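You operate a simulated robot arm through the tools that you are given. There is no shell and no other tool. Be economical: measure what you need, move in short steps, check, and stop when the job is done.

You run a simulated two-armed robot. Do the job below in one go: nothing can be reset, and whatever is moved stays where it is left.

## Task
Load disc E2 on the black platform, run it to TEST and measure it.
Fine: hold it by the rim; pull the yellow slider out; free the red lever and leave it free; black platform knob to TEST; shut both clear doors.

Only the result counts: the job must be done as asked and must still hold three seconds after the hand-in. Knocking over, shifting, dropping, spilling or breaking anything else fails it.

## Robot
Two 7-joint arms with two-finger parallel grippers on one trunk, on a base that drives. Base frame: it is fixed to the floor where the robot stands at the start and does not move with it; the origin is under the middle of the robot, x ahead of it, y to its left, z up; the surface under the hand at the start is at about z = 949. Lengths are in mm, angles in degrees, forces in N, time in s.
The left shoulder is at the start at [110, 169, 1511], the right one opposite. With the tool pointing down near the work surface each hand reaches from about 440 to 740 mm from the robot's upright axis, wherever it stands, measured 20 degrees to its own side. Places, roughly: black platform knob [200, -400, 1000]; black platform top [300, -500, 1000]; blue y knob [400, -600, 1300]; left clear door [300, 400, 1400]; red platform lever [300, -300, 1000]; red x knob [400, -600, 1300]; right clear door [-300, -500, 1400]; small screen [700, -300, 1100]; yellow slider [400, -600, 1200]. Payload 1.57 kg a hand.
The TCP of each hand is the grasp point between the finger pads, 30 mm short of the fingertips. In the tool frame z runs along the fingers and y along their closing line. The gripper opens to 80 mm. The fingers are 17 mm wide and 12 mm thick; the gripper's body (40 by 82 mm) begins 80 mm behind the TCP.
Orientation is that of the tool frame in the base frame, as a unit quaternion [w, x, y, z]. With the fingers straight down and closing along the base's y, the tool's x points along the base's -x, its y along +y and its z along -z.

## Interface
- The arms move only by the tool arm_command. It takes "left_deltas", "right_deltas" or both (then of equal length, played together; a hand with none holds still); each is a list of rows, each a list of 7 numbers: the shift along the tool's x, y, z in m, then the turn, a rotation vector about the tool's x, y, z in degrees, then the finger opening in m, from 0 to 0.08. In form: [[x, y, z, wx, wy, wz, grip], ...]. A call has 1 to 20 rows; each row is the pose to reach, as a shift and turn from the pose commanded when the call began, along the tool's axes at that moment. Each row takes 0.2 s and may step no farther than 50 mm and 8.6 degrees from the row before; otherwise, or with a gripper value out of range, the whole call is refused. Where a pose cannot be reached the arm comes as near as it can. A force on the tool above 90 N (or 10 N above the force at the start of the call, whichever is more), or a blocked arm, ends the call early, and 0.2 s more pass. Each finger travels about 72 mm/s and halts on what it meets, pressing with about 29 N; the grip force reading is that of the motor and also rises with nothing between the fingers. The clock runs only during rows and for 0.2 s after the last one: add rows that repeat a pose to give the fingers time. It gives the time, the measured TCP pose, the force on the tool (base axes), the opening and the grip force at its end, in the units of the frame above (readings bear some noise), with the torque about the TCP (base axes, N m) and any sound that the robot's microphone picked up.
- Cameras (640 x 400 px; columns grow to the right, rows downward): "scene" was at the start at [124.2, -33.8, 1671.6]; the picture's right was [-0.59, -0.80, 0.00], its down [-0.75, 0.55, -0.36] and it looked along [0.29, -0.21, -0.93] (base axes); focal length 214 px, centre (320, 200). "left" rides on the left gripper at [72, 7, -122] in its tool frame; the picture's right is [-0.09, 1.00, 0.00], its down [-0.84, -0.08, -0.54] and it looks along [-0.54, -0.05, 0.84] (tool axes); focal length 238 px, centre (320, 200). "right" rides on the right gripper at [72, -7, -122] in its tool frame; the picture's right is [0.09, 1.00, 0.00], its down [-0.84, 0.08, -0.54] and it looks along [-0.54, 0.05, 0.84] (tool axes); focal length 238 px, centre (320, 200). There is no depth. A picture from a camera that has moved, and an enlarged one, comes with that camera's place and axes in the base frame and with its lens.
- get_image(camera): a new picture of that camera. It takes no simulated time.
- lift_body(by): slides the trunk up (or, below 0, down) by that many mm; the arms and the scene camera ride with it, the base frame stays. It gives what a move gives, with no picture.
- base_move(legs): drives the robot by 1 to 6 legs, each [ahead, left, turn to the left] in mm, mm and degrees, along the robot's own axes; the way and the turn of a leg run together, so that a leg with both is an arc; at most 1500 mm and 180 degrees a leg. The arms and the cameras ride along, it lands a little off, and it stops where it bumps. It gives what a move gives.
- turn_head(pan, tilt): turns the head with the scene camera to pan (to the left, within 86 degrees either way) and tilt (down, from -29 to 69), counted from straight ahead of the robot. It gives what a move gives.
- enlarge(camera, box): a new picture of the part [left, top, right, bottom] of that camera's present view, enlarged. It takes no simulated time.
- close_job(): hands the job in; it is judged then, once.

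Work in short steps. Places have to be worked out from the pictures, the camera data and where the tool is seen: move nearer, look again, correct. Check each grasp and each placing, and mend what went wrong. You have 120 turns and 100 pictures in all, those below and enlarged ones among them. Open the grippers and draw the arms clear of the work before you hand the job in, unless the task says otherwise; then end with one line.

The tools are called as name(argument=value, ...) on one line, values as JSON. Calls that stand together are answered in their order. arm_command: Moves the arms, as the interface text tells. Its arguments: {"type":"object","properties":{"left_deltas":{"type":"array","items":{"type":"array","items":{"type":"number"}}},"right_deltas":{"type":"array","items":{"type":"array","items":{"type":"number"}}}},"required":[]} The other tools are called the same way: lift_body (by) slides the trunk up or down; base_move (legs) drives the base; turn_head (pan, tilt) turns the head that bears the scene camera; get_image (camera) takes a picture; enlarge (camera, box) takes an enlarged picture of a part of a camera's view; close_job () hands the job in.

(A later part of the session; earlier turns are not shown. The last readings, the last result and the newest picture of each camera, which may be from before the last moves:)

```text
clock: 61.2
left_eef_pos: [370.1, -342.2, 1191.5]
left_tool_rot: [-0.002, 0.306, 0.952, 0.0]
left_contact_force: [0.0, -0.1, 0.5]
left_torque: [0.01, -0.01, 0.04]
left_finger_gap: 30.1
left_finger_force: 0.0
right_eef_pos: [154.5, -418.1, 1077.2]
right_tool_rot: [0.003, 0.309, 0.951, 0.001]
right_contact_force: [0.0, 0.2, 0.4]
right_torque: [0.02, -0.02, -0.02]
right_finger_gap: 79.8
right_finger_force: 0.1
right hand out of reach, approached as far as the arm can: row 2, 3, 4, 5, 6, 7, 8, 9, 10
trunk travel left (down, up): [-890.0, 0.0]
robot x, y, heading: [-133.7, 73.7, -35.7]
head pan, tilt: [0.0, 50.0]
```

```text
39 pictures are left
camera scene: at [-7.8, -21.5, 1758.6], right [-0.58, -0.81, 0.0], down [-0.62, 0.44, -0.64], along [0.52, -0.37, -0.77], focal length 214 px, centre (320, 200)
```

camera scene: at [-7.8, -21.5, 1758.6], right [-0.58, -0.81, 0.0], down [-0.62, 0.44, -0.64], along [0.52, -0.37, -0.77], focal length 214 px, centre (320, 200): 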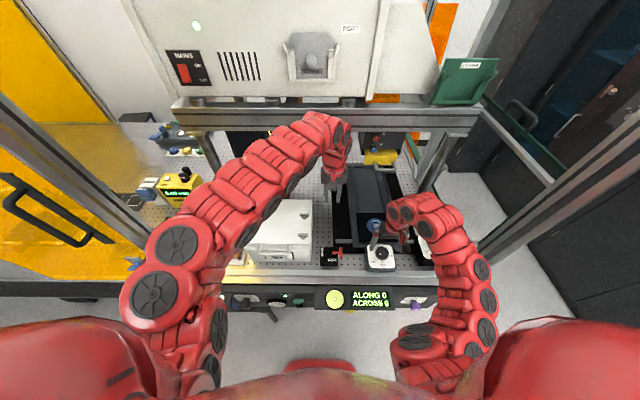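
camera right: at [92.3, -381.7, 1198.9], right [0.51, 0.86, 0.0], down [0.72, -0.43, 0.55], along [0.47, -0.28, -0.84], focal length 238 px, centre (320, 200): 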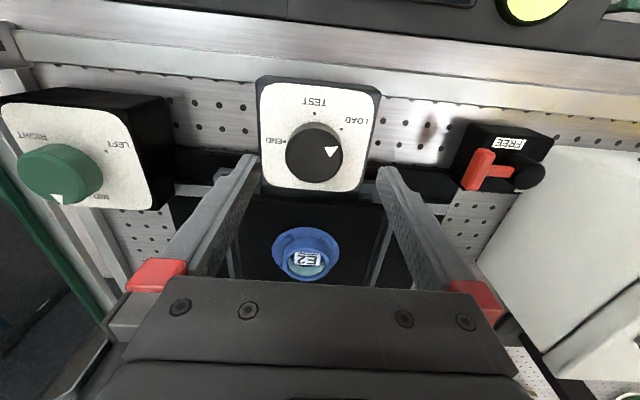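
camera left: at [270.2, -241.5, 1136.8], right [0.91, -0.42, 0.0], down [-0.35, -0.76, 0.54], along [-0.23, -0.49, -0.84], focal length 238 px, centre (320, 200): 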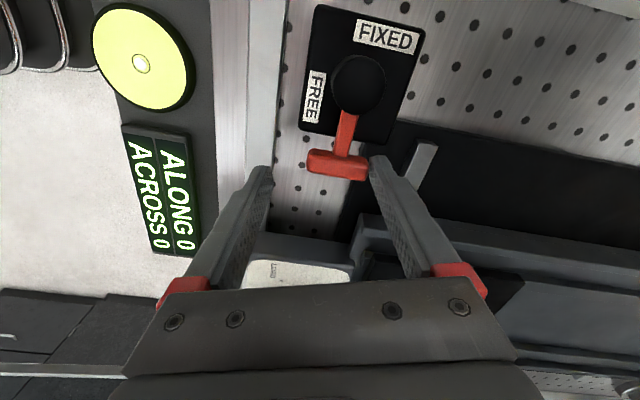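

E2 is seated well. Before turning the knob I inspect the yellow slider closely.

enlarge(camera="scene", box=[330, 110, 430, 180])

get_image(camera="left")

```text
5.71 times, centred on (380, 145) of scene
camera zoom: at [-7.8, -21.5, 1758.6], right [-0.58, -0.81, 0.0], down [-0.62, 0.44, -0.64], along [0.52, -0.37, -0.77], focal length 1226 px, centre (-23, 514)
```

zoom: 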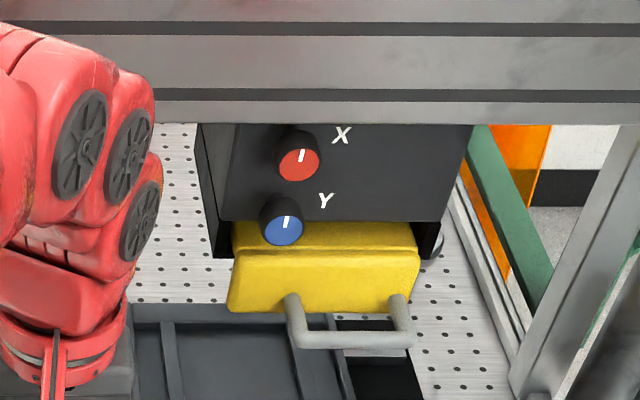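

```text
37 pictures are left
camera left: at [315.6, -294.6, 1314.0], right [0.66, 0.76, 0.0], down [0.64, -0.55, 0.54], along [0.41, -0.35, -0.84], focal length 238 px, centre (320, 200)
```

left: 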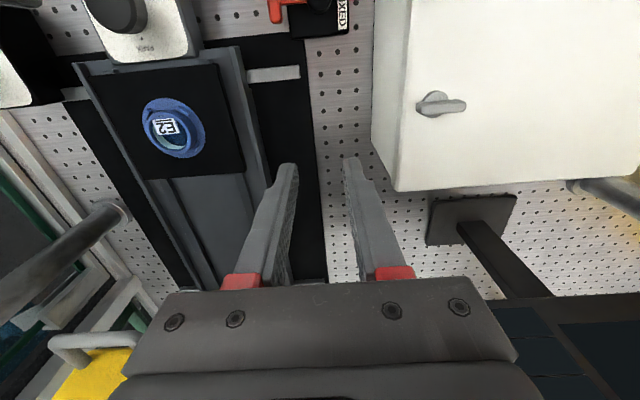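

The slider's U-handle bar is at about u=266, v=624, z≈1202 (72 mm wide), under a beam, so I'll approach with the right hand pitched forward ~50° and hook a finger inside the loop by its right leg. First I bring the hand in front of it and look.

arm_command(right_deltas=[[-0.03, -0.005, 0, 0, -7, 0, 0.06], [-0.06, -0.01, -0.01, 0, -14, 0, 0.04], [-0.09, -0.02, -0.03, 0, -21, 0, 0.04], [-0.115, -0.03, -0.055, 0, -28, 0, 0.04], [-0.14, -0.04, -0.08, 0, -35, 0, 0.04], [-0.16, -0.05, -0.105, 0, -42, 0, 0.04], [-0.174, -0.055, -0.123, 0, -50, 0, 0.04], [-0.174, -0.055, -0.123, 0, -50, 0, 0.04]])

get_image(camera="right")

get_image(camera="scene")

```text
clock: 63.0
left_eef_pos: [369.6, -341.2, 1190.5]
left_tool_rot: [-0.001, 0.307, 0.952, 0.001]
left_contact_force: [-0.8, -0.9, 1.0]
left_torque: [-0.02, 0.01, 0.03]
left_finger_gap: 30.0
left_finger_force: 0.0
right_eef_pos: [259.4, -565.6, 1201.7]
right_tool_rot: [0.402, 0.28, 0.862, -0.131]
right_contact_force: [-1.4, 0.2, 0.5]
right_torque: [0.0, -0.01, -0.04]
right_finger_gap: 39.7
right_finger_force: 0.0
trunk travel left (down, up): [-890.0, 0.0]
robot x, y, heading: [-135.9, 69.9, -35.3]
head pan, tilt: [0.0, 50.0]
```

```text
36 pictures are left
camera right: at [143.1, -488.9, 1224.8], right [0.54, 0.84, -0.07], down [0.14, -0.01, 0.99], along [0.83, -0.54, -0.13], focal length 238 px, centre (320, 200)
```

right: 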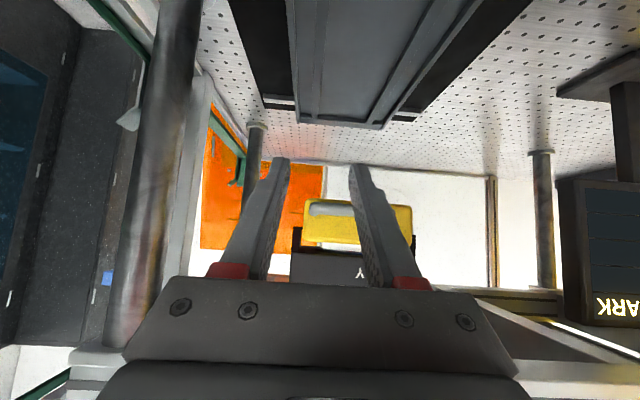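

```text
35 pictures are left
camera scene: at [-7.5, -21.4, 1758.6], right [-0.58, -0.81, 0.0], down [-0.62, 0.44, -0.64], along [0.52, -0.37, -0.77], focal length 214 px, centre (320, 200)
```

scene: 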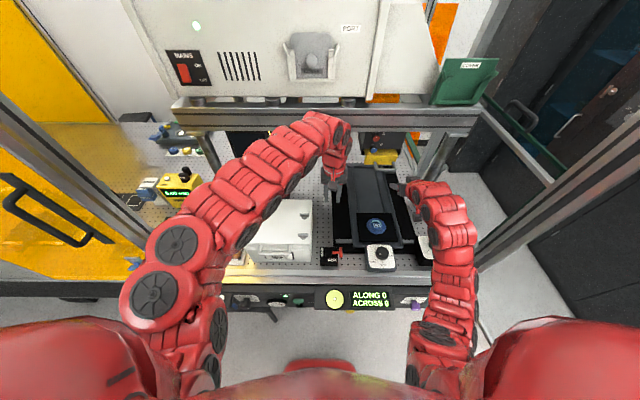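

The right camera sees the slider ahead (image is upside-down). I enlarge it.

enlarge(camera="right", box=[250, 140, 430, 280])

```text
2.86 times, centred on (340, 210) of right
camera zoom: at [143.1, -488.9, 1224.8], right [0.54, 0.84, -0.07], down [0.14, -0.01, 0.99], along [0.83, -0.54, -0.13], focal length 681 px, centre (263, 171)
```

zoom: 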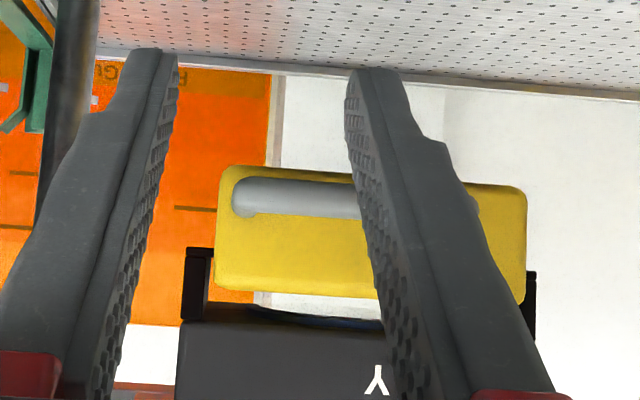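

The handle's right leg is at u≈303. I set pitch to ~35° and position the hand up and forward, ready to drop one finger behind the bar.

arm_command(right_deltas=[[-0.028, 0.002, 0.001, 0, 5, 0, 0.04], [-0.056, 0.002, 0.001, 0, 10, 0, 0.04], [-0.083, 0.002, 0.002, 0, 15, 0, 0.04], [-0.083, 0.002, 0.002, 0, 15, 0, 0.04]])

get_image(camera="right")

```text
clock: 64.0
left_eef_pos: [371.0, -341.5, 1189.4]
left_tool_rot: [-0.002, 0.307, 0.952, 0.0]
left_contact_force: [0.8, 0.3, 0.7]
left_torque: [-0.01, 0.0, 0.01]
left_finger_gap: 30.1
left_finger_force: 0.0
right_eef_pos: [305.1, -596.7, 1263.4]
right_tool_rot: [0.285, 0.295, 0.907, -0.092]
right_contact_force: [0.1, 0.4, 0.2]
right_torque: [-0.03, 0.0, -0.01]
right_finger_gap: 40.0
right_finger_force: 0.1
trunk travel left (down, up): [-890.0, 0.0]
robot x, y, heading: [-135.4, 64.6, -35.5]
head pan, tilt: [0.0, 50.0]
```

```text
33 pictures are left
camera right: at [198.2, -526.1, 1321.4], right [0.52, 0.85, -0.05], down [0.35, -0.16, 0.92], along [0.78, -0.5, -0.38], focal length 238 px, centre (320, 200)
```

right: 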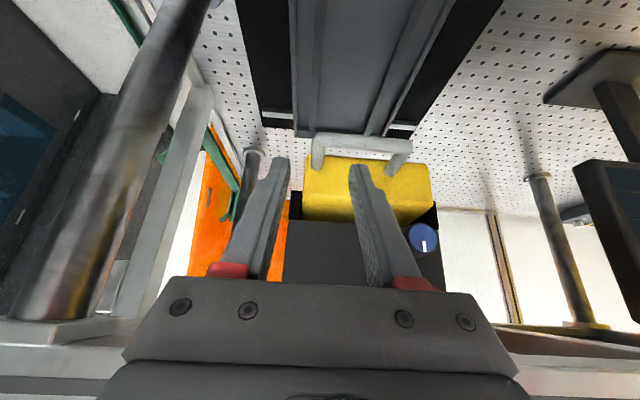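

Geometry confirms (leg u≈303, bar v≈625, z≈1203, block face v≈666). I slide in along the fingers 60 mm.

arm_command(right_deltas=[[-0.001, 0, 0.02, 0, 0, 0, 0.04], [-0.001, 0, 0.04, 0, 0, 0, 0.04], [-0.001, 0, 0.052, 0, 0, 0, 0.04], [-0.001, 0, 0.06, 0, 0, 0, 0.04], [-0.001, 0, 0.06, 0, 0, 0, 0.04]])

get_image(camera="right")

```text
clock: 65.2
left_eef_pos: [369.3, -341.1, 1191.1]
left_tool_rot: [-0.002, 0.308, 0.951, 0.001]
left_contact_force: [-0.1, 0.0, 0.5]
left_torque: [-0.01, 0.01, 0.02]
left_finger_gap: 30.1
left_finger_force: 0.0
right_eef_pos: [336.5, -617.7, 1213.3]
right_tool_rot: [0.285, 0.295, 0.907, -0.092]
right_contact_force: [0.1, -1.3, 0.5]
right_torque: [0.0, 0.01, -0.05]
right_finger_gap: 40.4
right_finger_force: 0.1
trunk travel left (down, up): [-890.0, 0.0]
robot x, y, heading: [-131.6, 69.4, -35.6]
head pan, tilt: [0.0, 50.0]
```

```text
32 pictures are left
camera right: at [229.1, -547.3, 1271.9], right [0.52, 0.85, -0.05], down [0.35, -0.16, 0.92], along [0.78, -0.5, -0.38], focal length 238 px, centre (320, 200)
```

right: 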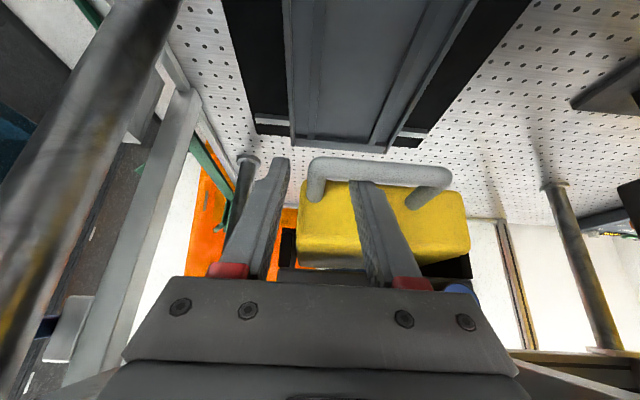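

The inner finger is behind the bar inside the loop. I close on the leg.

arm_command(right_deltas=[[0, 0, 0, 0, 0, 0, 0.02], [0, 0, 0, 0, 0, 0, 0.006], [0, 0, 0, 0, 0, 0, 0.004], [0, 0, 0, 0, 0, 0, 0.004]])

arm_command(right_deltas=[[0.0082, 0, -0.0057, 0, 0, 0, 0.004], [0.0164, 0, -0.0114, 0, 0, 0, 0.004], [0.0246, 0, -0.0172, 0, 0, 0, 0.004], [0.0246, 0, -0.0172, 0, 0, 0, 0.004]])

get_image(camera="right")

```text
clock: 66.2
left_eef_pos: [370.4, -343.2, 1191.3]
left_tool_rot: [-0.001, 0.308, 0.951, 0.001]
left_contact_force: [-0.2, 0.1, 0.4]
left_torque: [-0.01, -0.03, -0.01]
left_finger_gap: 30.4
left_finger_force: 0.1
right_eef_pos: [336.2, -619.7, 1213.2]
right_tool_rot: [0.286, 0.296, 0.907, -0.093]
right_contact_force: [-0.7, -6.2, 1.9]
right_torque: [-0.05, 0.03, -0.34]
right_finger_gap: 11.6
right_finger_force: 29.0
trunk travel left (down, up): [-890.0, 0.0]
robot x, y, heading: [-136.3, 68.9, -35.6]
head pan, tilt: [0.0, 50.0]
```

```text
clock: 67.2
left_eef_pos: [370.3, -342.5, 1191.9]
left_tool_rot: [-0.001, 0.308, 0.951, 0.001]
left_contact_force: [1.8, -0.4, 0.1]
left_torque: [0.03, -0.03, 0.01]
left_finger_gap: 30.0
left_finger_force: 0.1
right_eef_pos: [310.0, -600.1, 1213.0]
right_tool_rot: [0.285, 0.296, 0.907, -0.093]
right_contact_force: [-3.9, -3.9, 2.1]
right_torque: [-0.19, -0.23, -0.33]
right_finger_gap: 11.6
right_finger_force: 28.7
trunk travel left (down, up): [-890.0, 0.0]
robot x, y, heading: [-135.4, 67.2, -35.6]
head pan, tilt: [0.0, 50.0]
```

```text
31 pictures are left
camera right: at [202.3, -530.4, 1272.3], right [0.52, 0.85, -0.05], down [0.35, -0.16, 0.92], along [0.78, -0.5, -0.38], focal length 238 px, centre (320, 200)
```

right: 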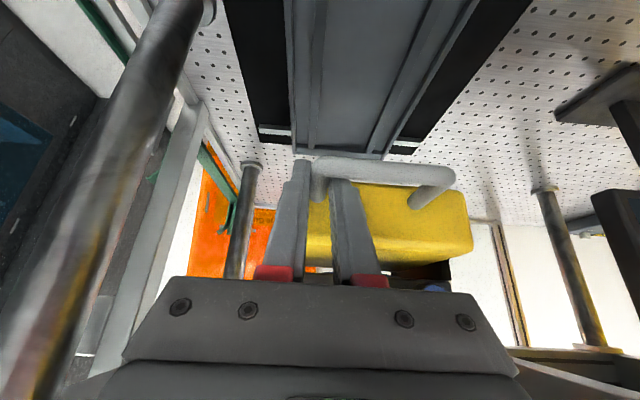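

The slider is coming with the hand (30 mm so far, low force). I keep pulling to its stop.

arm_command(right_deltas=[[0.0082, 0, -0.0057, 0, 0, 0, 0.004], [0.0164, 0, -0.0114, 0, 0, 0, 0.004], [0.0246, 0, -0.0172, 0, 0, 0, 0.004], [0.0246, 0, -0.0172, 0, 0, 0, 0.004]])

get_image(camera="right")

```text
clock: 68.2
left_eef_pos: [370.7, -341.8, 1189.6]
left_tool_rot: [-0.001, 0.307, 0.952, 0.001]
left_contact_force: [0.0, -0.2, 0.1]
left_torque: [0.01, 0.02, 0.03]
left_finger_gap: 29.9
left_finger_force: 0.1
right_eef_pos: [285.9, -583.5, 1212.3]
right_tool_rot: [0.285, 0.295, 0.907, -0.091]
right_contact_force: [-6.4, -7.0, -5.2]
right_torque: [-0.2, -0.13, -0.4]
right_finger_gap: 11.5
right_finger_force: 29.4
trunk travel left (down, up): [-890.0, 0.0]
robot x, y, heading: [-131.1, 69.0, -35.5]
head pan, tilt: [0.0, 50.0]
```

```text
30 pictures are left
camera right: at [178.7, -513.2, 1272.3], right [0.52, 0.85, -0.05], down [0.35, -0.16, 0.92], along [0.78, -0.5, -0.38], focal length 238 px, centre (320, 200)
```

right: 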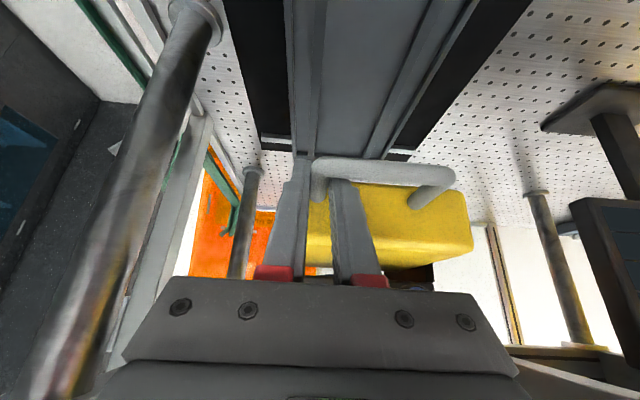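

Still moving freely after 60 mm. I pull another 40 mm.

arm_command(right_deltas=[[0.0082, 0, -0.0057, 0, 0, 0, 0.004], [0.0164, 0, -0.0114, 0, 0, 0, 0.004], [0.0246, 0, -0.0172, 0, 0, 0, 0.004], [0.0328, 0, -0.0229, 0, 0, 0, 0.004], [0.0328, 0, -0.0229, 0, 0, 0, 0.004]])

get_image(camera="right")

```text
clock: 69.5
left_eef_pos: [369.6, -342.4, 1191.5]
left_tool_rot: [-0.001, 0.308, 0.951, 0.001]
left_contact_force: [0.3, -0.1, 0.2]
left_torque: [0.01, -0.05, -0.05]
left_finger_gap: 29.9
left_finger_force: 0.0
right_eef_pos: [253.8, -560.1, 1213.2]
right_tool_rot: [0.286, 0.295, 0.907, -0.093]
right_contact_force: [-5.3, -5.1, -2.7]
right_torque: [-0.31, -0.23, -0.39]
right_finger_gap: 11.6
right_finger_force: 29.0
trunk travel left (down, up): [-890.0, 0.0]
robot x, y, heading: [-136.9, 70.0, -35.2]
head pan, tilt: [0.0, 50.0]
```

```text
29 pictures are left
camera right: at [146.6, -489.9, 1272.2], right [0.52, 0.85, -0.05], down [0.35, -0.16, 0.92], along [0.78, -0.5, -0.38], focal length 238 px, centre (320, 200)
```

right: 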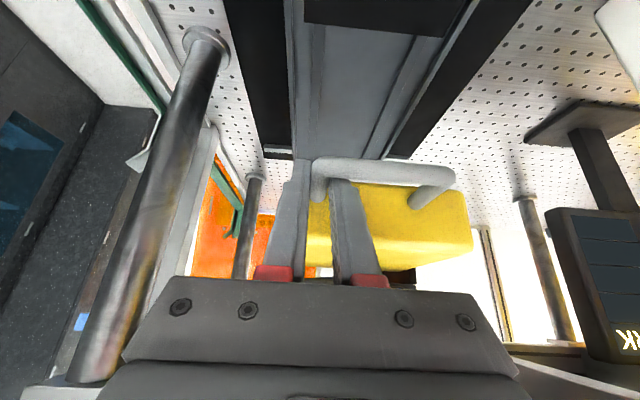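

100 mm out now. I check in the scene view how far it's extended before pulling more.

enlarge(camera="scene", box=[330, 100, 470, 200])

```text
4.00 times, centred on (400, 150) of scene
camera zoom: at [-8.6, -23.3, 1758.5], right [-0.58, -0.81, 0.0], down [-0.62, 0.45, -0.64], along [0.52, -0.37, -0.77], focal length 858 px, centre (0, 400)
```

zoom: 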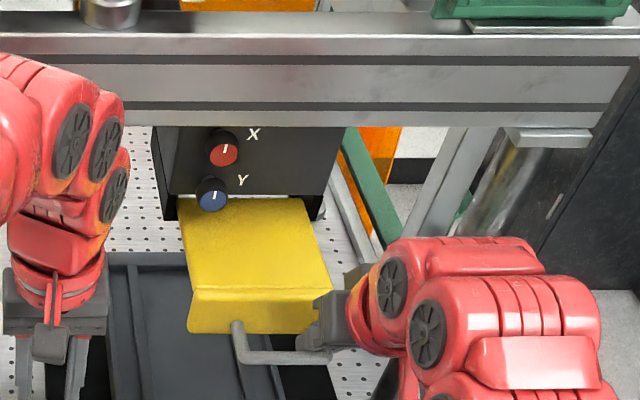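

It's a long tongue still well inside its housing. I pull on in small steps, watching for a stop.

arm_command(right_deltas=[[0.0082, 0, -0.0057, 0, 0, 0, 0.004], [0.0164, 0, -0.0114, 0, 0, 0, 0.004], [0.0164, 0, -0.0114, 0, 0, 0, 0.004]])

arm_command(right_deltas=[[0.0082, 0, -0.0057, 0, 0, 0, 0.004], [0.0164, 0, -0.0114, 0, 0, 0, 0.004], [0.0164, 0, -0.0114, 0, 0, 0, 0.004]])

enlarge(camera="scene", box=[330, 100, 470, 200])

```text
clock: 70.2
left_eef_pos: [369.8, -343.0, 1191.2]
left_tool_rot: [-0.002, 0.308, 0.951, 0.001]
left_contact_force: [-0.9, -0.2, 0.3]
left_torque: [0.01, 0.01, 0.01]
left_finger_gap: 30.0
left_finger_force: 0.1
right_eef_pos: [237.2, -548.5, 1214.3]
right_tool_rot: [0.285, 0.295, 0.907, -0.093]
right_contact_force: [-3.9, -8.5, -4.1]
right_torque: [-0.23, -0.08, -0.42]
right_finger_gap: 11.8
right_finger_force: 29.2
trunk travel left (down, up): [-890.0, 0.0]
robot x, y, heading: [-132.0, 70.7, -35.5]
head pan, tilt: [0.0, 50.0]
```

```text
clock: 71.0
left_eef_pos: [379.1, -347.3, 1186.1]
left_tool_rot: [-0.005, 0.307, 0.952, 0.002]
left_contact_force: [-0.5, 0.7, 0.0]
left_torque: [-0.02, -0.07, 0.0]
left_finger_gap: 30.3
left_finger_force: 0.0
right_eef_pos: [235.4, -545.3, 1216.8]
right_tool_rot: [0.295, 0.296, 0.903, -0.098]
right_contact_force: [35.7, -35.2, -13.5]
right_torque: [-0.29, -0.3, -0.6]
right_finger_gap: 11.9
right_finger_force: 29.2
trunk travel left (down, up): [-890.0, 0.0]
robot x, y, heading: [-132.3, 74.7, -35.4]
head pan, tilt: [0.0, 50.0]
stopped in row 3 (right hand): the force on the tool passed its limit at 93 N (the readings are from after the stop); the commanded pose is now the measured one
```

```text
4.00 times, centred on (400, 150) of scene
camera zoom: at [2.8, -31.2, 1756.8], right [-0.58, -0.82, 0.0], down [-0.63, 0.45, -0.64], along [0.52, -0.37, -0.77], focal length 858 px, centre (0, 400)
```

zoom: 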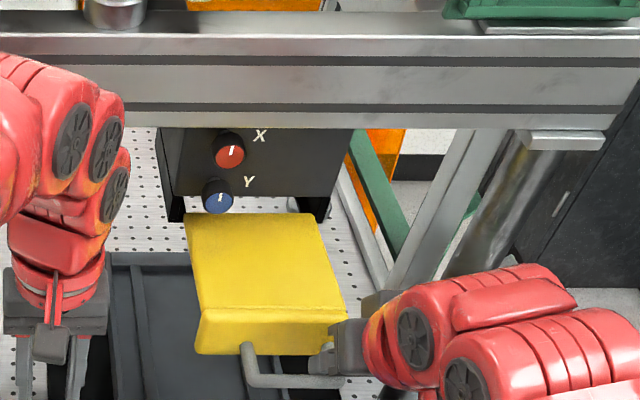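

It hit its stop at ~122 mm: fully out. I ease 4 mm forward, open, and back out along the fingers.

arm_command(right_deltas=[[-0.003, 0, 0.002, 0, 0, 0, 0.006], [-0.003, 0, 0.002, 0, 0, 0, 0.02], [-0.004, 0, 0.002, 0, 0, 0, 0.036], [-0.004, 0, 0.002, 0, 0, 0, 0.036]])

arm_command(right_deltas=[[0, 0, -0.02, 0, 0, 0, 0.036], [0, 0, -0.04, 0, 0, 0, 0.036], [0, 0, -0.065, 0, 0, 0, 0.036], [0, 0, -0.065, 0, 0, 0, 0.036]])

get_image(camera="right")

```text
clock: 72.0
left_eef_pos: [372.4, -343.9, 1191.6]
left_tool_rot: [-0.002, 0.307, 0.952, 0.002]
left_contact_force: [-0.6, 0.2, 0.4]
left_torque: [-0.04, -0.03, 0.01]
left_finger_gap: 29.9
left_finger_force: 0.1
right_eef_pos: [232.0, -544.4, 1220.7]
right_tool_rot: [0.295, 0.295, 0.904, -0.098]
right_contact_force: [11.4, -25.9, 19.0]
right_torque: [-0.16, -0.26, -0.35]
right_finger_gap: 23.6
right_finger_force: 0.0
trunk travel left (down, up): [-890.0, 0.0]
robot x, y, heading: [-134.2, 69.8, -35.4]
head pan, tilt: [0.0, 50.0]
```

```text
clock: 73.0
left_eef_pos: [373.4, -342.8, 1189.2]
left_tool_rot: [-0.002, 0.307, 0.952, 0.0]
left_contact_force: [0.4, 0.8, -0.4]
left_torque: [0.0, 0.02, -0.03]
left_finger_gap: 30.0
left_finger_force: 0.0
right_eef_pos: [204.1, -519.4, 1271.5]
right_tool_rot: [0.293, 0.294, 0.905, -0.096]
right_contact_force: [0.4, -0.6, 0.4]
right_torque: [-0.05, 0.02, 0.02]
right_finger_gap: 35.9
right_finger_force: 0.0
trunk travel left (down, up): [-890.0, 0.0]
robot x, y, heading: [-132.3, 70.9, -35.2]
head pan, tilt: [0.0, 50.0]
```

```text
26 pictures are left
camera right: at [96.0, -447.9, 1328.3], right [0.53, 0.85, -0.06], down [0.34, -0.15, 0.93], along [0.78, -0.51, -0.36], focal length 238 px, centre (320, 200)
```

right: 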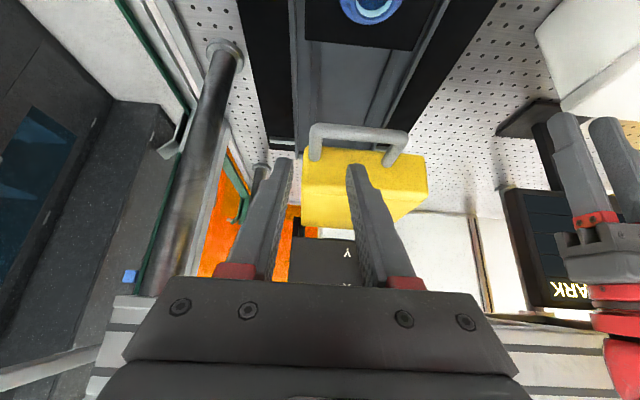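

Slider is out and the hand is free. Now I return the right hand upright above the platform knob.

arm_command(right_deltas=[[0.04, 0.01, -0.003, 0, 6, 0, 0.06], [0.08, 0.02, -0.006, 0, 12, 0, 0.07], [0.112, 0.03, -0.007, 0, 18, 0, 0.07], [0.135, 0.04, 0.02, 0, 24, 0, 0.07], [0.16, 0.047, 0.055, 0, 30, 0, 0.07], [0.186, 0.047, 0.095, 0, 35, 0, 0.07], [0.186, 0.047, 0.095, 0, 35, 0, 0.07]])

get_image(camera="right")

```text
clock: 74.6
left_eef_pos: [371.0, -343.0, 1190.8]
left_tool_rot: [-0.002, 0.307, 0.952, 0.001]
left_contact_force: [0.3, -0.3, 0.5]
left_torque: [-0.02, -0.02, 0.02]
left_finger_gap: 30.1
left_finger_force: 0.0
right_eef_pos: [154.7, -419.1, 1083.8]
right_tool_rot: [0.011, 0.31, 0.951, -0.003]
right_contact_force: [-0.6, 0.2, -0.5]
right_torque: [0.01, 0.0, -0.02]
right_finger_gap: 70.1
right_finger_force: 0.1
right hand out of reach, approached as far as the arm can: row 4, 5, 6, 7
trunk travel left (down, up): [-890.0, 0.0]
robot x, y, heading: [-131.7, 66.5, -35.7]
head pan, tilt: [0.0, 50.0]
```

```text
25 pictures are left
camera right: at [91.3, -380.3, 1203.5], right [0.51, 0.86, 0.0], down [0.71, -0.42, 0.56], along [0.48, -0.29, -0.83], focal length 238 px, centre (320, 200)
```

right: 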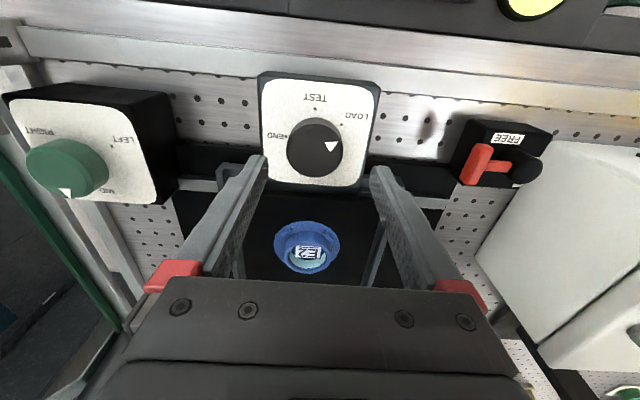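

Knob centre is 4 mm right of the TCP. I shift, pre-turn the hand +32°, and descend around the knob, then grip it.

arm_command(right_deltas=[[0, -0.004, 0, 0, 0.6, 8, 0.07], [0, -0.004, 0, 0, 1.2, 16, 0.07], [0, -0.004, 0.01, 0, 1.2, 24, 0.07], [0, -0.004, 0.03, 0, 1.2, 32, 0.07], [0, -0.004, 0.053, 0, 1.2, 32, 0.07], [0, -0.004, 0.053, 0, 1.2, 32, 0.06], [0, -0.004, 0.053, 0, 1.2, 32, 0.045], [0, -0.004, 0.053, 0, 1.2, 32, 0.036], [0, -0.004, 0.053, 0, 1.2, 32, 0.036]])

get_image(camera="right")

```text
clock: 76.6
left_eef_pos: [371.6, -341.7, 1192.5]
left_tool_rot: [-0.001, 0.306, 0.952, 0.001]
left_contact_force: [-0.2, -0.2, -0.9]
left_torque: [-0.02, -0.01, -0.03]
left_finger_gap: 29.9
left_finger_force: 0.1
right_eef_pos: [155.8, -420.9, 1029.7]
right_tool_rot: [0.0, 0.56, 0.828, 0.002]
right_contact_force: [-4.1, 1.3, -1.9]
right_torque: [-0.14, 0.2, -0.16]
right_finger_gap: 47.5
right_finger_force: 44.3
right hand out of reach, approached as far as the arm can: row 1, 2
trunk travel left (down, up): [-890.0, 0.0]
robot x, y, heading: [-135.5, 68.2, -35.2]
head pan, tilt: [0.0, 50.0]
```

```text
24 pictures are left
camera right: at [123.1, -356.8, 1152.4], right [0.89, 0.46, 0.0], down [0.38, -0.75, 0.54], along [0.25, -0.48, -0.84], focal length 238 px, centre (320, 200)
```

right: 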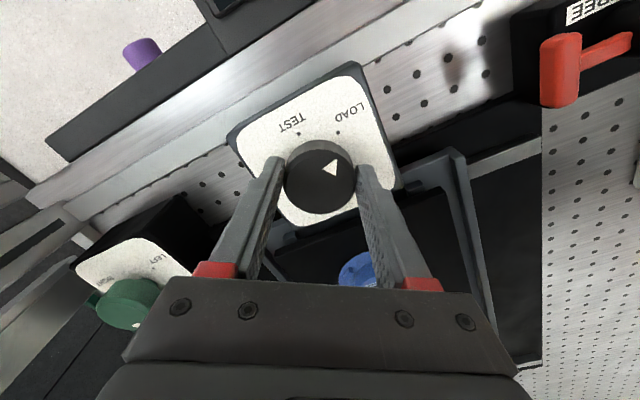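

The knob is gripped (47.5 mm) with the pointer at LOAD. I turn it counter-clockwise 60° toward TEST.

arm_command(right_deltas=[[0, 0, 0, 0, 0, -7.5, 0.036], [0, 0, 0, 0, 0, -15, 0.036], [0, 0, 0, 0, 0, -22.5, 0.036], [0, 0, 0, 0, 0, -30, 0.036], [0, 0, 0, 0, 0, -37.5, 0.036], [0, 0, 0, 0, 0, -45, 0.036], [0, 0, 0, 0, 0, -52.5, 0.036], [0, 0, 0, 0, 0, -58, 0.036], [0, 0, 0, 0, 0, -58, 0.036]])

get_image(camera="right")

```text
clock: 78.6
left_eef_pos: [372.8, -341.6, 1191.5]
left_tool_rot: [-0.002, 0.307, 0.952, 0.0]
left_contact_force: [0.3, 0.4, 0.1]
left_torque: [-0.01, 0.01, -0.01]
left_finger_gap: 29.9
left_finger_force: 0.1
right_eef_pos: [155.4, -422.4, 1031.2]
right_tool_rot: [0.001, 0.087, 0.996, 0.001]
right_contact_force: [-0.3, -1.3, 1.4]
right_torque: [-0.16, 0.09, -0.5]
right_finger_gap: 47.1
right_finger_force: 44.5
trunk travel left (down, up): [-890.0, 0.0]
robot x, y, heading: [-131.2, 68.3, -35.4]
head pan, tilt: [0.0, 50.0]
```

```text
23 pictures are left
camera right: at [84.1, -415.9, 1152.8], right [0.08, 1.0, 0.0], down [0.84, -0.07, 0.54], along [0.54, -0.04, -0.84], focal length 238 px, centre (320, 200)
```

right: 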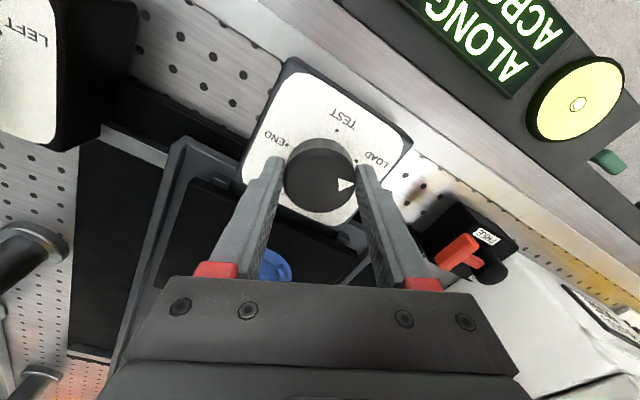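

The knob slipped in the fingers: pointer still at LOAD. I enlarge to check the knob's pointer and lever exactly.

enlarge(camera="right", box=[230, 50, 530, 290])

```text
1.67 times, centred on (380, 170) of right
camera zoom: at [84.1, -415.9, 1152.8], right [0.08, 1.0, 0.0], down [0.84, -0.07, 0.54], along [0.54, -0.04, -0.84], focal length 397 px, centre (220, 250)
```

zoom: 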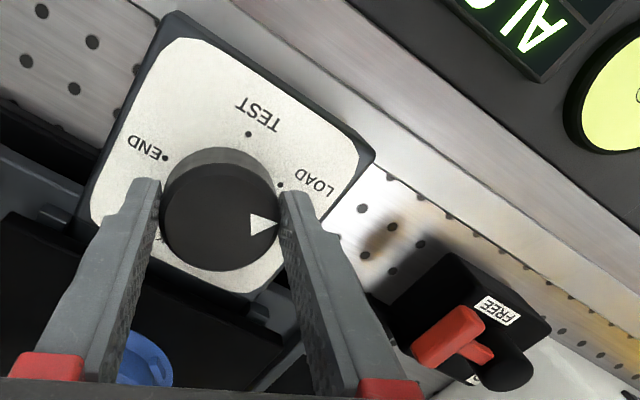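

The lever looks free; the knob likely just slipped. I reopen, turn the hand back, re-grip with full force, and turn slowly.

arm_command(right_deltas=[[0, 0, 0, 0, 0, 0, 0.06], [0, 0, 0, 0, 0, 8, 0.065], [0.0, 0, 0, 0, 0, 16, 0.065], [0, 0, 0, 0, 0, 24, 0.065], [0, 0, 0, 0, 0, 32, 0.065], [0, 0, 0, 0, 0, 40, 0.065], [0, 0, 0, 0, 0, 48, 0.065], [0, 0, 0, 0, 0, 56, 0.065], [0, 0, 0.004, 0, 0, 58, 0.05], [0, 0, 0.004, 0, 0, 58, 0.02], [0, 0, 0.004, 0, 0, 58, 0.0], [0, 0, 0.004, 0, 0, 58, 0.0]])

arm_command(right_deltas=[[0, 0, 0, 0, 0, -1.5, 0], [0, 0, 0, 0, 0, -3, 0], [0, 0, 0, 0, 0, -4.5, 0], [0, 0, 0, 0, 0, -6, 0], [0, 0, 0, 0, 0, -7.5, 0], [0, 0, 0, 0, 0, -9, 0], [0, 0, 0, 0, 0, -10.5, 0], [0, 0, 0, 0, 0, -12, 0], [0, 0, 0, 0, 0, -13.5, 0], [0, 0, 0, 0, 0, -15, 0], [0, 0, 0, 0, 0, -16.5, 0], [0, 0, 0, 0, 0, -18, 0], [0, 0, 0, 0, 0, -20, 0]])

get_image(camera="right")

```text
clock: 81.2
left_eef_pos: [371.7, -340.5, 1192.2]
left_tool_rot: [-0.001, 0.306, 0.952, 0.002]
left_contact_force: [0.8, -0.1, -0.5]
left_torque: [0.0, -0.02, 0.01]
left_finger_gap: 29.9
left_finger_force: 0.1
right_eef_pos: [157.2, -421.6, 1028.2]
right_tool_rot: [0.001, 0.559, 0.829, 0.001]
right_contact_force: [4.0, -4.9, 9.4]
right_torque: [-0.24, 0.18, -0.02]
right_finger_gap: 47.1
right_finger_force: 44.9
trunk travel left (down, up): [-890.0, 0.0]
robot x, y, heading: [-132.2, 69.9, -35.1]
head pan, tilt: [0.0, 50.0]
```

```text
clock: 84.0
left_eef_pos: [371.9, -341.8, 1192.5]
left_tool_rot: [-0.001, 0.307, 0.952, 0.0]
left_contact_force: [-0.1, -0.1, 0.0]
left_torque: [0.0, 0.02, -0.01]
left_finger_gap: 30.0
left_finger_force: 0.1
right_eef_pos: [154.7, -420.6, 1027.7]
right_tool_rot: [0.0, 0.408, 0.913, 0.002]
right_contact_force: [-1.8, 0.1, 3.8]
right_torque: [-0.12, 0.17, -0.69]
right_finger_gap: 47.3
right_finger_force: 45.5
trunk travel left (down, up): [-890.0, 0.0]
robot x, y, heading: [-133.1, 70.8, -35.3]
head pan, tilt: [0.0, 50.0]
```

```text
21 pictures are left
camera right: at [102.5, -372.1, 1148.7], right [0.68, 0.73, 0.0], down [0.61, -0.57, 0.54], along [0.4, -0.37, -0.84], focal length 238 px, centre (320, 200)
```

right: 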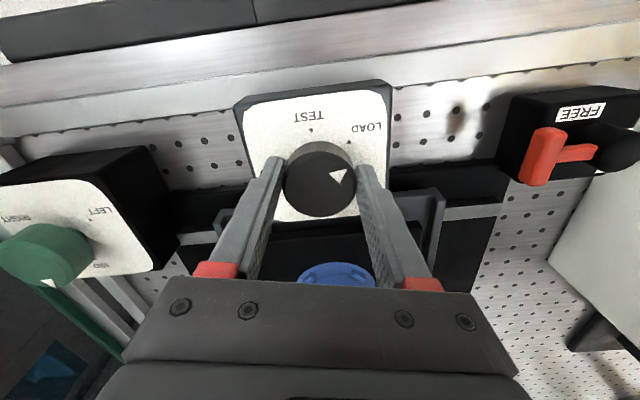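

The knob seems locked rather than slipping, so the lever may not be fully home. I open the right hand, and push the lever's T end further with the left fingers closed.

arm_command(left_deltas=[[0, 0, 0.04, 0, 0, 0, 0.02], [0.01, -0.01, 0.08, 0, 0, 0, 0], [0.04, -0.03, 0.11, 0, 0, 0, 0], [0.07, -0.047, 0.13, 0, 0, 0, 0], [0.08, -0.047, 0.155, 0, 0, 0, 0], [0.08, -0.047, 0.178, 0, 0, 0, 0], [0.08, -0.047, 0.178, 0, 0, 0, 0]], right_deltas=[[0, 0, 0, 0, 0, 0, 0.06], [0, 0, 0, 0, 0, 0, 0.065], [0, 0, 0, 0, 0, 0, 0.065], [0, 0, 0, 0, 0, 0, 0.065], [0, 0, 0, 0, 0, 0, 0.065], [0, 0, 0, 0, 0, 0, 0.065], [0, 0, 0, 0, 0, 0, 0.065]])

get_image(camera="left")

```text
clock: 85.6
left_eef_pos: [279.0, -333.2, 1012.1]
left_tool_rot: [0.0, 0.306, 0.952, 0.0]
left_contact_force: [-0.3, 0.6, 0.4]
left_torque: [0.02, 0.03, 0.01]
left_finger_gap: 0.0
left_finger_force: 21.0
right_eef_pos: [155.5, -420.0, 1026.0]
right_tool_rot: [0.001, 0.407, 0.913, 0.002]
right_contact_force: [1.1, -0.2, 0.1]
right_torque: [0.0, -0.01, 0.02]
right_finger_gap: 65.1
right_finger_force: 0.0
trunk travel left (down, up): [-890.0, 0.0]
robot x, y, heading: [-135.9, 65.9, -35.4]
head pan, tilt: [0.0, 50.0]
```

```text
20 pictures are left
camera left: at [224.2, -285.6, 1135.4], right [0.66, 0.76, 0.0], down [0.64, -0.55, 0.54], along [0.41, -0.35, -0.84], focal length 238 px, centre (320, 200)
```

left: 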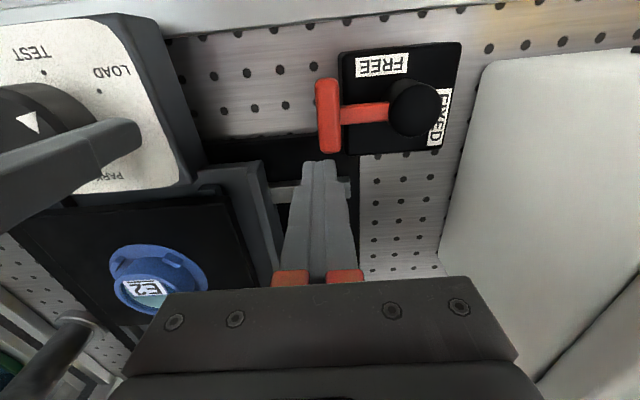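

The T's inner end is straight ahead of the closed fingers. I push toward the front 15 mm to contact and then a further 8 mm.

arm_command(left_deltas=[[0.01, 0, 0, 0, 0, 0, 0], [0.015, 0, 0, 0, 0, 0, 0], [0.019, 0, 0, 0, 0, 0, 0], [0.023, 0, 0, 0, 0, 0, 0], [0.023, 0, 0, 0, 0, 0, 0]])

get_image(camera="left")

```text
clock: 86.8
left_eef_pos: [271.4, -327.2, 1012.7]
left_tool_rot: [0.0, 0.306, 0.952, -0.002]
left_contact_force: [53.0, -33.4, 10.0]
left_torque: [-0.43, -0.3, -0.22]
left_finger_gap: 0.0
left_finger_force: 20.7
right_eef_pos: [161.1, -424.8, 1022.2]
right_tool_rot: [-0.003, 0.408, 0.913, 0.002]
right_contact_force: [-0.1, 0.2, 0.7]
right_torque: [0.0, -0.04, 0.01]
right_finger_gap: 65.0
right_finger_force: 0.0
trunk travel left (down, up): [-890.0, 0.0]
robot x, y, heading: [-129.3, 71.4, -35.3]
head pan, tilt: [0.0, 50.0]
```

```text
19 pictures are left
camera left: at [216.1, -278.6, 1135.4], right [0.65, 0.76, -0.01], down [0.64, -0.55, 0.54], along [0.41, -0.36, -0.84], focal length 238 px, centre (320, 200)
```

left: 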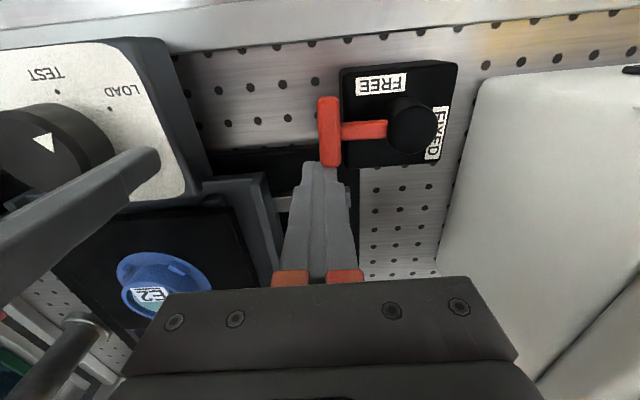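

62 N gives no motion: the lever is at its hard stop, FREE. Looking at the knob's pointer in this view, it may have turned; I back off and enlarge it.

arm_command(left_deltas=[[-0.015, 0, 0, 0, 0, 0, 0], [-0.03, 0, 0, 0, 0, 0, 0], [-0.03, 0, 0, 0, 0, 0, 0]])

enlarge(camera="right", box=[210, 60, 450, 240])

```text
clock: 87.6
left_eef_pos: [285.7, -335.5, 1013.2]
left_tool_rot: [-0.004, 0.307, 0.952, 0.002]
left_contact_force: [0.3, -0.2, 0.1]
left_torque: [0.01, 0.03, 0.0]
left_finger_gap: 0.1
left_finger_force: 21.4
right_eef_pos: [156.2, -419.9, 1025.7]
right_tool_rot: [0.001, 0.407, 0.913, 0.001]
right_contact_force: [-0.3, -0.2, 0.4]
right_torque: [-0.02, 0.0, 0.03]
right_finger_gap: 65.1
right_finger_force: 0.1
trunk travel left (down, up): [-890.0, 0.0]
robot x, y, heading: [-134.7, 72.3, -35.6]
head pan, tilt: [0.0, 50.0]
```

```text
2.22 times, centred on (330, 150) of right
camera zoom: at [103.7, -372.1, 1147.9], right [0.68, 0.73, 0.0], down [0.62, -0.57, 0.54], along [0.4, -0.37, -0.84], focal length 530 px, centre (298, 311)
```

zoom: 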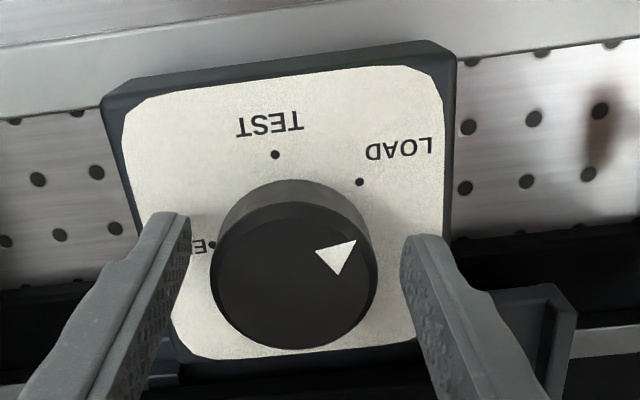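

The knob is unmoved at LOAD although the lever is on its right-hand stop, so the lock may be engaged in this position (labels could read opposite the handle). As a test I swing the lever back with the closed left fingers: first step, hop over it to its front side.

arm_command(left_deltas=[[0, 0, -0.035, 0, 0, 0, 0], [0, 0, -0.062, 0, 0, 0, 0], [0.04, 0.01, -0.062, 0, 0, 0, 0], [0.078, 0.0194, -0.062, 0, 0, 0, 0], [0.078, 0.0194, -0.03, 0, 0, 0, 0], [0.078, 0.0194, 0.001, 0, 0, 0, 0], [0.078, 0.0194, 0.001, 0, 0, 0, 0]])

get_image(camera="left")

```text
clock: 88.9
left_eef_pos: [247.3, -304.8, 1032.7]
left_tool_rot: [0.002, 0.302, 0.953, -0.006]
left_contact_force: [-6.5, 5.2, 36.8]
left_torque: [0.55, 0.53, 0.59]
left_finger_gap: 0.0
left_finger_force: 21.5
left hand out of reach, approached as far as the arm can: row 3, 4, 5, 6
right_eef_pos: [154.1, -418.2, 1028.6]
right_tool_rot: [0.003, 0.408, 0.913, -0.001]
right_contact_force: [0.3, -0.3, -0.6]
right_torque: [-0.02, 0.0, -0.01]
right_finger_gap: 64.9
right_finger_force: 0.2
trunk travel left (down, up): [-890.0, 0.0]
robot x, y, heading: [-134.0, 69.0, -35.3]
head pan, tilt: [0.0, 50.0]
stopped in row 6 (left hand): the force on the tool passed its limit at 104 N (the readings are from after the stop); the commanded pose is now the measured one
```

```text
17 pictures are left
camera left: at [192.4, -256.4, 1154.7], right [0.65, 0.76, -0.01], down [0.64, -0.54, 0.55], along [0.41, -0.36, -0.84], focal length 238 px, centre (320, 200)
```

left: 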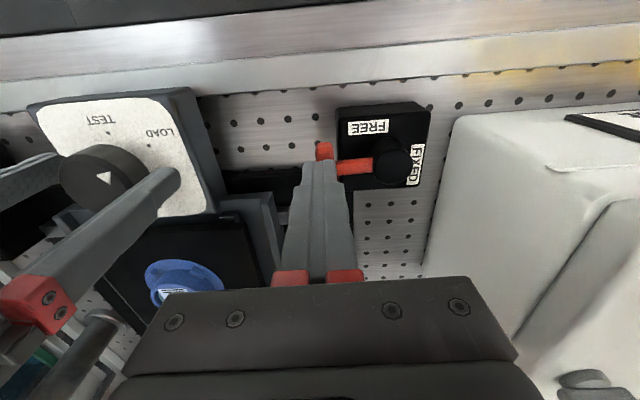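

The fold limit made the left finger come down on the T (lever intact). I raise both hands and back the robot 70 mm for room.

arm_command(left_deltas=[[-0.005, 0, -0.02, 0, 0, 0, 0], [-0.01, 0, -0.04, 0, 0, 0, 0], [-0.02, 0, -0.05, 0, 0, 0, 0], [-0.02, 0, -0.05, 0, 0, 0, 0]], right_deltas=[[0, 0, -0.015, 0, 0, 0, 0.07], [0, 0, -0.03, 0, 0, 0, 0.07], [0, 0, -0.045, 0, 0, 0, 0.07], [0, 0, -0.055, 0, 0, 0, 0.07]])

base_move(legs=[[-70, 0, 0]])

```text
clock: 89.9
left_eef_pos: [271.0, -324.0, 1075.6]
left_tool_rot: [0.001, 0.304, 0.953, -0.004]
left_contact_force: [0.3, 0.6, 0.4]
left_torque: [0.02, -0.01, 0.03]
left_finger_gap: 0.0
left_finger_force: 21.9
left hand out of reach, approached as far as the arm can: row 1, 2, 3, 4
right_eef_pos: [153.9, -419.6, 1076.5]
right_tool_rot: [0.003, 0.407, 0.913, 0.002]
right_contact_force: [0.1, 0.0, -0.1]
right_torque: [0.03, 0.01, -0.03]
right_finger_gap: 70.1
right_finger_force: 0.1
right hand out of reach, approached as far as the arm can: row 4
trunk travel left (down, up): [-890.0, 0.0]
robot x, y, heading: [-129.0, 73.9, -35.1]
head pan, tilt: [0.0, 50.0]
```

```text
clock: 90.9
left_eef_pos: [214.2, -285.4, 1073.8]
left_tool_rot: [-0.001, 0.305, 0.952, -0.004]
left_contact_force: [-0.2, -0.6, 0.1]
left_torque: [0.03, 0.02, 0.0]
left_finger_gap: 0.0
left_finger_force: 21.3
right_eef_pos: [98.0, -380.5, 1076.0]
right_tool_rot: [0.002, 0.409, 0.913, 0.002]
right_contact_force: [0.0, -0.1, -0.1]
right_torque: [0.04, 0.03, -0.02]
right_finger_gap: 69.7
right_finger_force: 0.1
trunk travel left (down, up): [-890.0, 0.0]
robot x, y, heading: [-190.6, 111.3, -35.4]
head pan, tilt: [0.0, 50.0]
```

Left is now just in front of the lever. I descend beside the stem and push it inward/left back to pointing inward.

arm_command(left_deltas=[[-0.009, 0.023, 0, 0, 0, 0, 0], [-0.009, 0.023, 0.03, 0, 0, 0, 0], [-0.009, 0.023, 0.0595, 0, 0, 0, 0], [-0.03, 0.023, 0.0595, 0, 0, 0, 0], [-0.05, 0.023, 0.0595, 0, 0, 0, 0], [-0.068, 0.023, 0.0595, 0, 0, 0, 0], [-0.074, 0.03, 0.0595, 0, 0, 0, 0], [-0.074, 0.035, 0.0595, 0, 0, 0, 0], [-0.074, 0.035, 0.0595, 0, 0, 0, 0]])

get_image(camera="left")

```text
clock: 92.9
left_eef_pos: [292.8, -298.7, 1017.6]
left_tool_rot: [0.001, 0.304, 0.953, -0.004]
left_contact_force: [-0.9, -0.5, 0.2]
left_torque: [0.01, -0.02, -0.01]
left_finger_gap: 0.0
left_finger_force: 21.3
right_eef_pos: [97.1, -379.0, 1076.9]
right_tool_rot: [0.003, 0.408, 0.913, 0.002]
right_contact_force: [-0.4, 1.1, 0.0]
right_torque: [-0.03, -0.01, 0.0]
right_finger_gap: 70.0
right_finger_force: 0.0
trunk travel left (down, up): [-890.0, 0.0]
robot x, y, heading: [-191.4, 109.2, -35.2]
head pan, tilt: [0.0, 50.0]
```

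```text
16 pictures are left
camera left: at [238.5, -250.3, 1138.6], right [0.65, 0.76, -0.01], down [0.64, -0.54, 0.55], along [0.41, -0.36, -0.84], focal length 238 px, centre (320, 200)
```

left: 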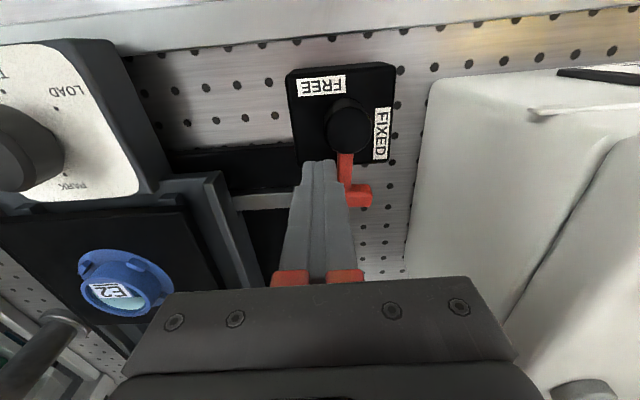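

The lever points inward again. I push slightly further left to learn whether this is a stop.

arm_command(left_deltas=[[0, 0.005, 0, 0, 0, 0, 0], [0, 0.01, 0, 0, 0, 0, 0], [0, 0.013, 0, 0, 0, 0, 0], [0, 0.013, 0, 0, 0, 0, 0]])

```text
clock: 93.9
left_eef_pos: [295.7, -295.9, 1015.2]
left_tool_rot: [0.001, 0.305, 0.952, -0.003]
left_contact_force: [-23.8, -32.9, -4.5]
left_torque: [-0.79, 0.55, 0.01]
left_finger_gap: 0.1
left_finger_force: 20.9
right_eef_pos: [92.6, -384.1, 1074.9]
right_tool_rot: [0.003, 0.408, 0.913, 0.004]
right_contact_force: [0.4, 0.6, -0.8]
right_torque: [-0.03, 0.01, 0.01]
right_finger_gap: 70.0
right_finger_force: 0.1
trunk travel left (down, up): [-890.0, 0.0]
robot x, y, heading: [-189.0, 109.6, -35.8]
head pan, tilt: [0.0, 50.0]
```

Both ends are hard stops (inward and right). I back the left hand off and test the knob again with the lever inward.

arm_command(left_deltas=[[0, -0.02, 0, 0, 0, 0, 0], [0, -0.02, -0.02, 0, 0, 0, 0], [-0.01, -0.02, -0.04, 0, 0, 0, 0], [-0.02, -0.01, -0.055, 0, 0, 0, 0], [-0.03, 0, -0.06, 0, 0, 0, 0], [-0.03, 0, -0.06, 0, 0, 0, 0], [-0.03, 0, -0.06, 0, 0, 0, 0], [-0.03, 0, -0.06, 0, 0, 0, 0], [-0.03, 0, -0.06, 0, 0, 0, 0]], right_deltas=[[-0.03, 0.005, 0, 0, 0, 7, 0.07], [-0.055, 0.01, 0, 0, 0, 14, 0.07], [-0.072, 0.0127, 0, 0, 0, 20, 0.07], [-0.072, 0.0127, 0.02, 0, 0, 20, 0.07], [-0.072, 0.0127, 0.048, 0, 0, 20, 0.07], [-0.072, 0.0127, 0.048, 0, 0, 20, 0.05], [-0.072, 0.0127, 0.048, 0, 0, 20, 0.03], [-0.072, 0.0127, 0.048, 0, 0, 20, 0.0], [-0.072, 0.0127, 0.048, 0, 0, 20, 0.0]])

arm_command(right_deltas=[[0, 0, 0, 0, 0, -4, 0], [0, 0, 0, 0, 0, -8, 0], [0, 0, 0, 0, 0, -12, 0], [0, 0, 0, 0, 0, -16, 0], [0, 0, 0, 0, 0, -20, 0], [0, 0, 0, 0, 0, -24, 0], [0, 0, 0, 0, 0, -28, 0], [0, 0, 0, 0, 0, -32, 0], [0, 0, 0, 0, 0, -36, 0], [0, 0, 0, 0, 0, -36, 0]])

get_image(camera="right")

```text
clock: 95.9
left_eef_pos: [326.0, -303.1, 1076.8]
left_tool_rot: [-0.001, 0.303, 0.953, -0.005]
left_contact_force: [-0.1, 0.7, 0.3]
left_torque: [0.01, 0.02, 0.02]
left_finger_gap: 0.0
left_finger_force: 21.4
right_eef_pos: [156.6, -421.9, 1028.7]
right_tool_rot: [0.002, 0.558, 0.83, 0.003]
right_contact_force: [12.1, 5.2, -3.1]
right_torque: [-0.14, -0.48, 0.22]
right_finger_gap: 47.4
right_finger_force: 44.7
trunk travel left (down, up): [-890.0, 0.0]
robot x, y, heading: [-193.5, 113.0, -35.4]
head pan, tilt: [0.0, 50.0]
```

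```text
clock: 98.1
left_eef_pos: [326.2, -302.9, 1075.6]
left_tool_rot: [-0.001, 0.305, 0.952, -0.004]
left_contact_force: [-0.4, -0.3, 0.5]
left_torque: [0.04, 0.01, 0.03]
left_finger_gap: 0.0
left_finger_force: 21.4
right_eef_pos: [154.3, -422.8, 1028.8]
right_tool_rot: [0.002, 0.276, 0.961, 0.002]
right_contact_force: [12.1, 11.9, -7.5]
right_torque: [-0.01, 0.24, -0.05]
right_finger_gap: 47.5
right_finger_force: 44.5
trunk travel left (down, up): [-890.0, 0.0]
robot x, y, heading: [-187.0, 112.2, -35.3]
head pan, tilt: [0.0, 50.0]
```

```text
15 pictures are left
camera right: at [90.9, -390.3, 1151.1], right [0.45, 0.89, 0.0], down [0.75, -0.38, 0.54], along [0.49, -0.24, -0.84], focal length 238 px, centre (320, 200)
```

right: 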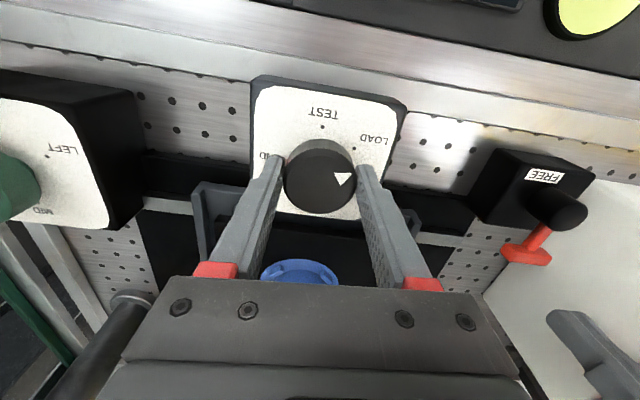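

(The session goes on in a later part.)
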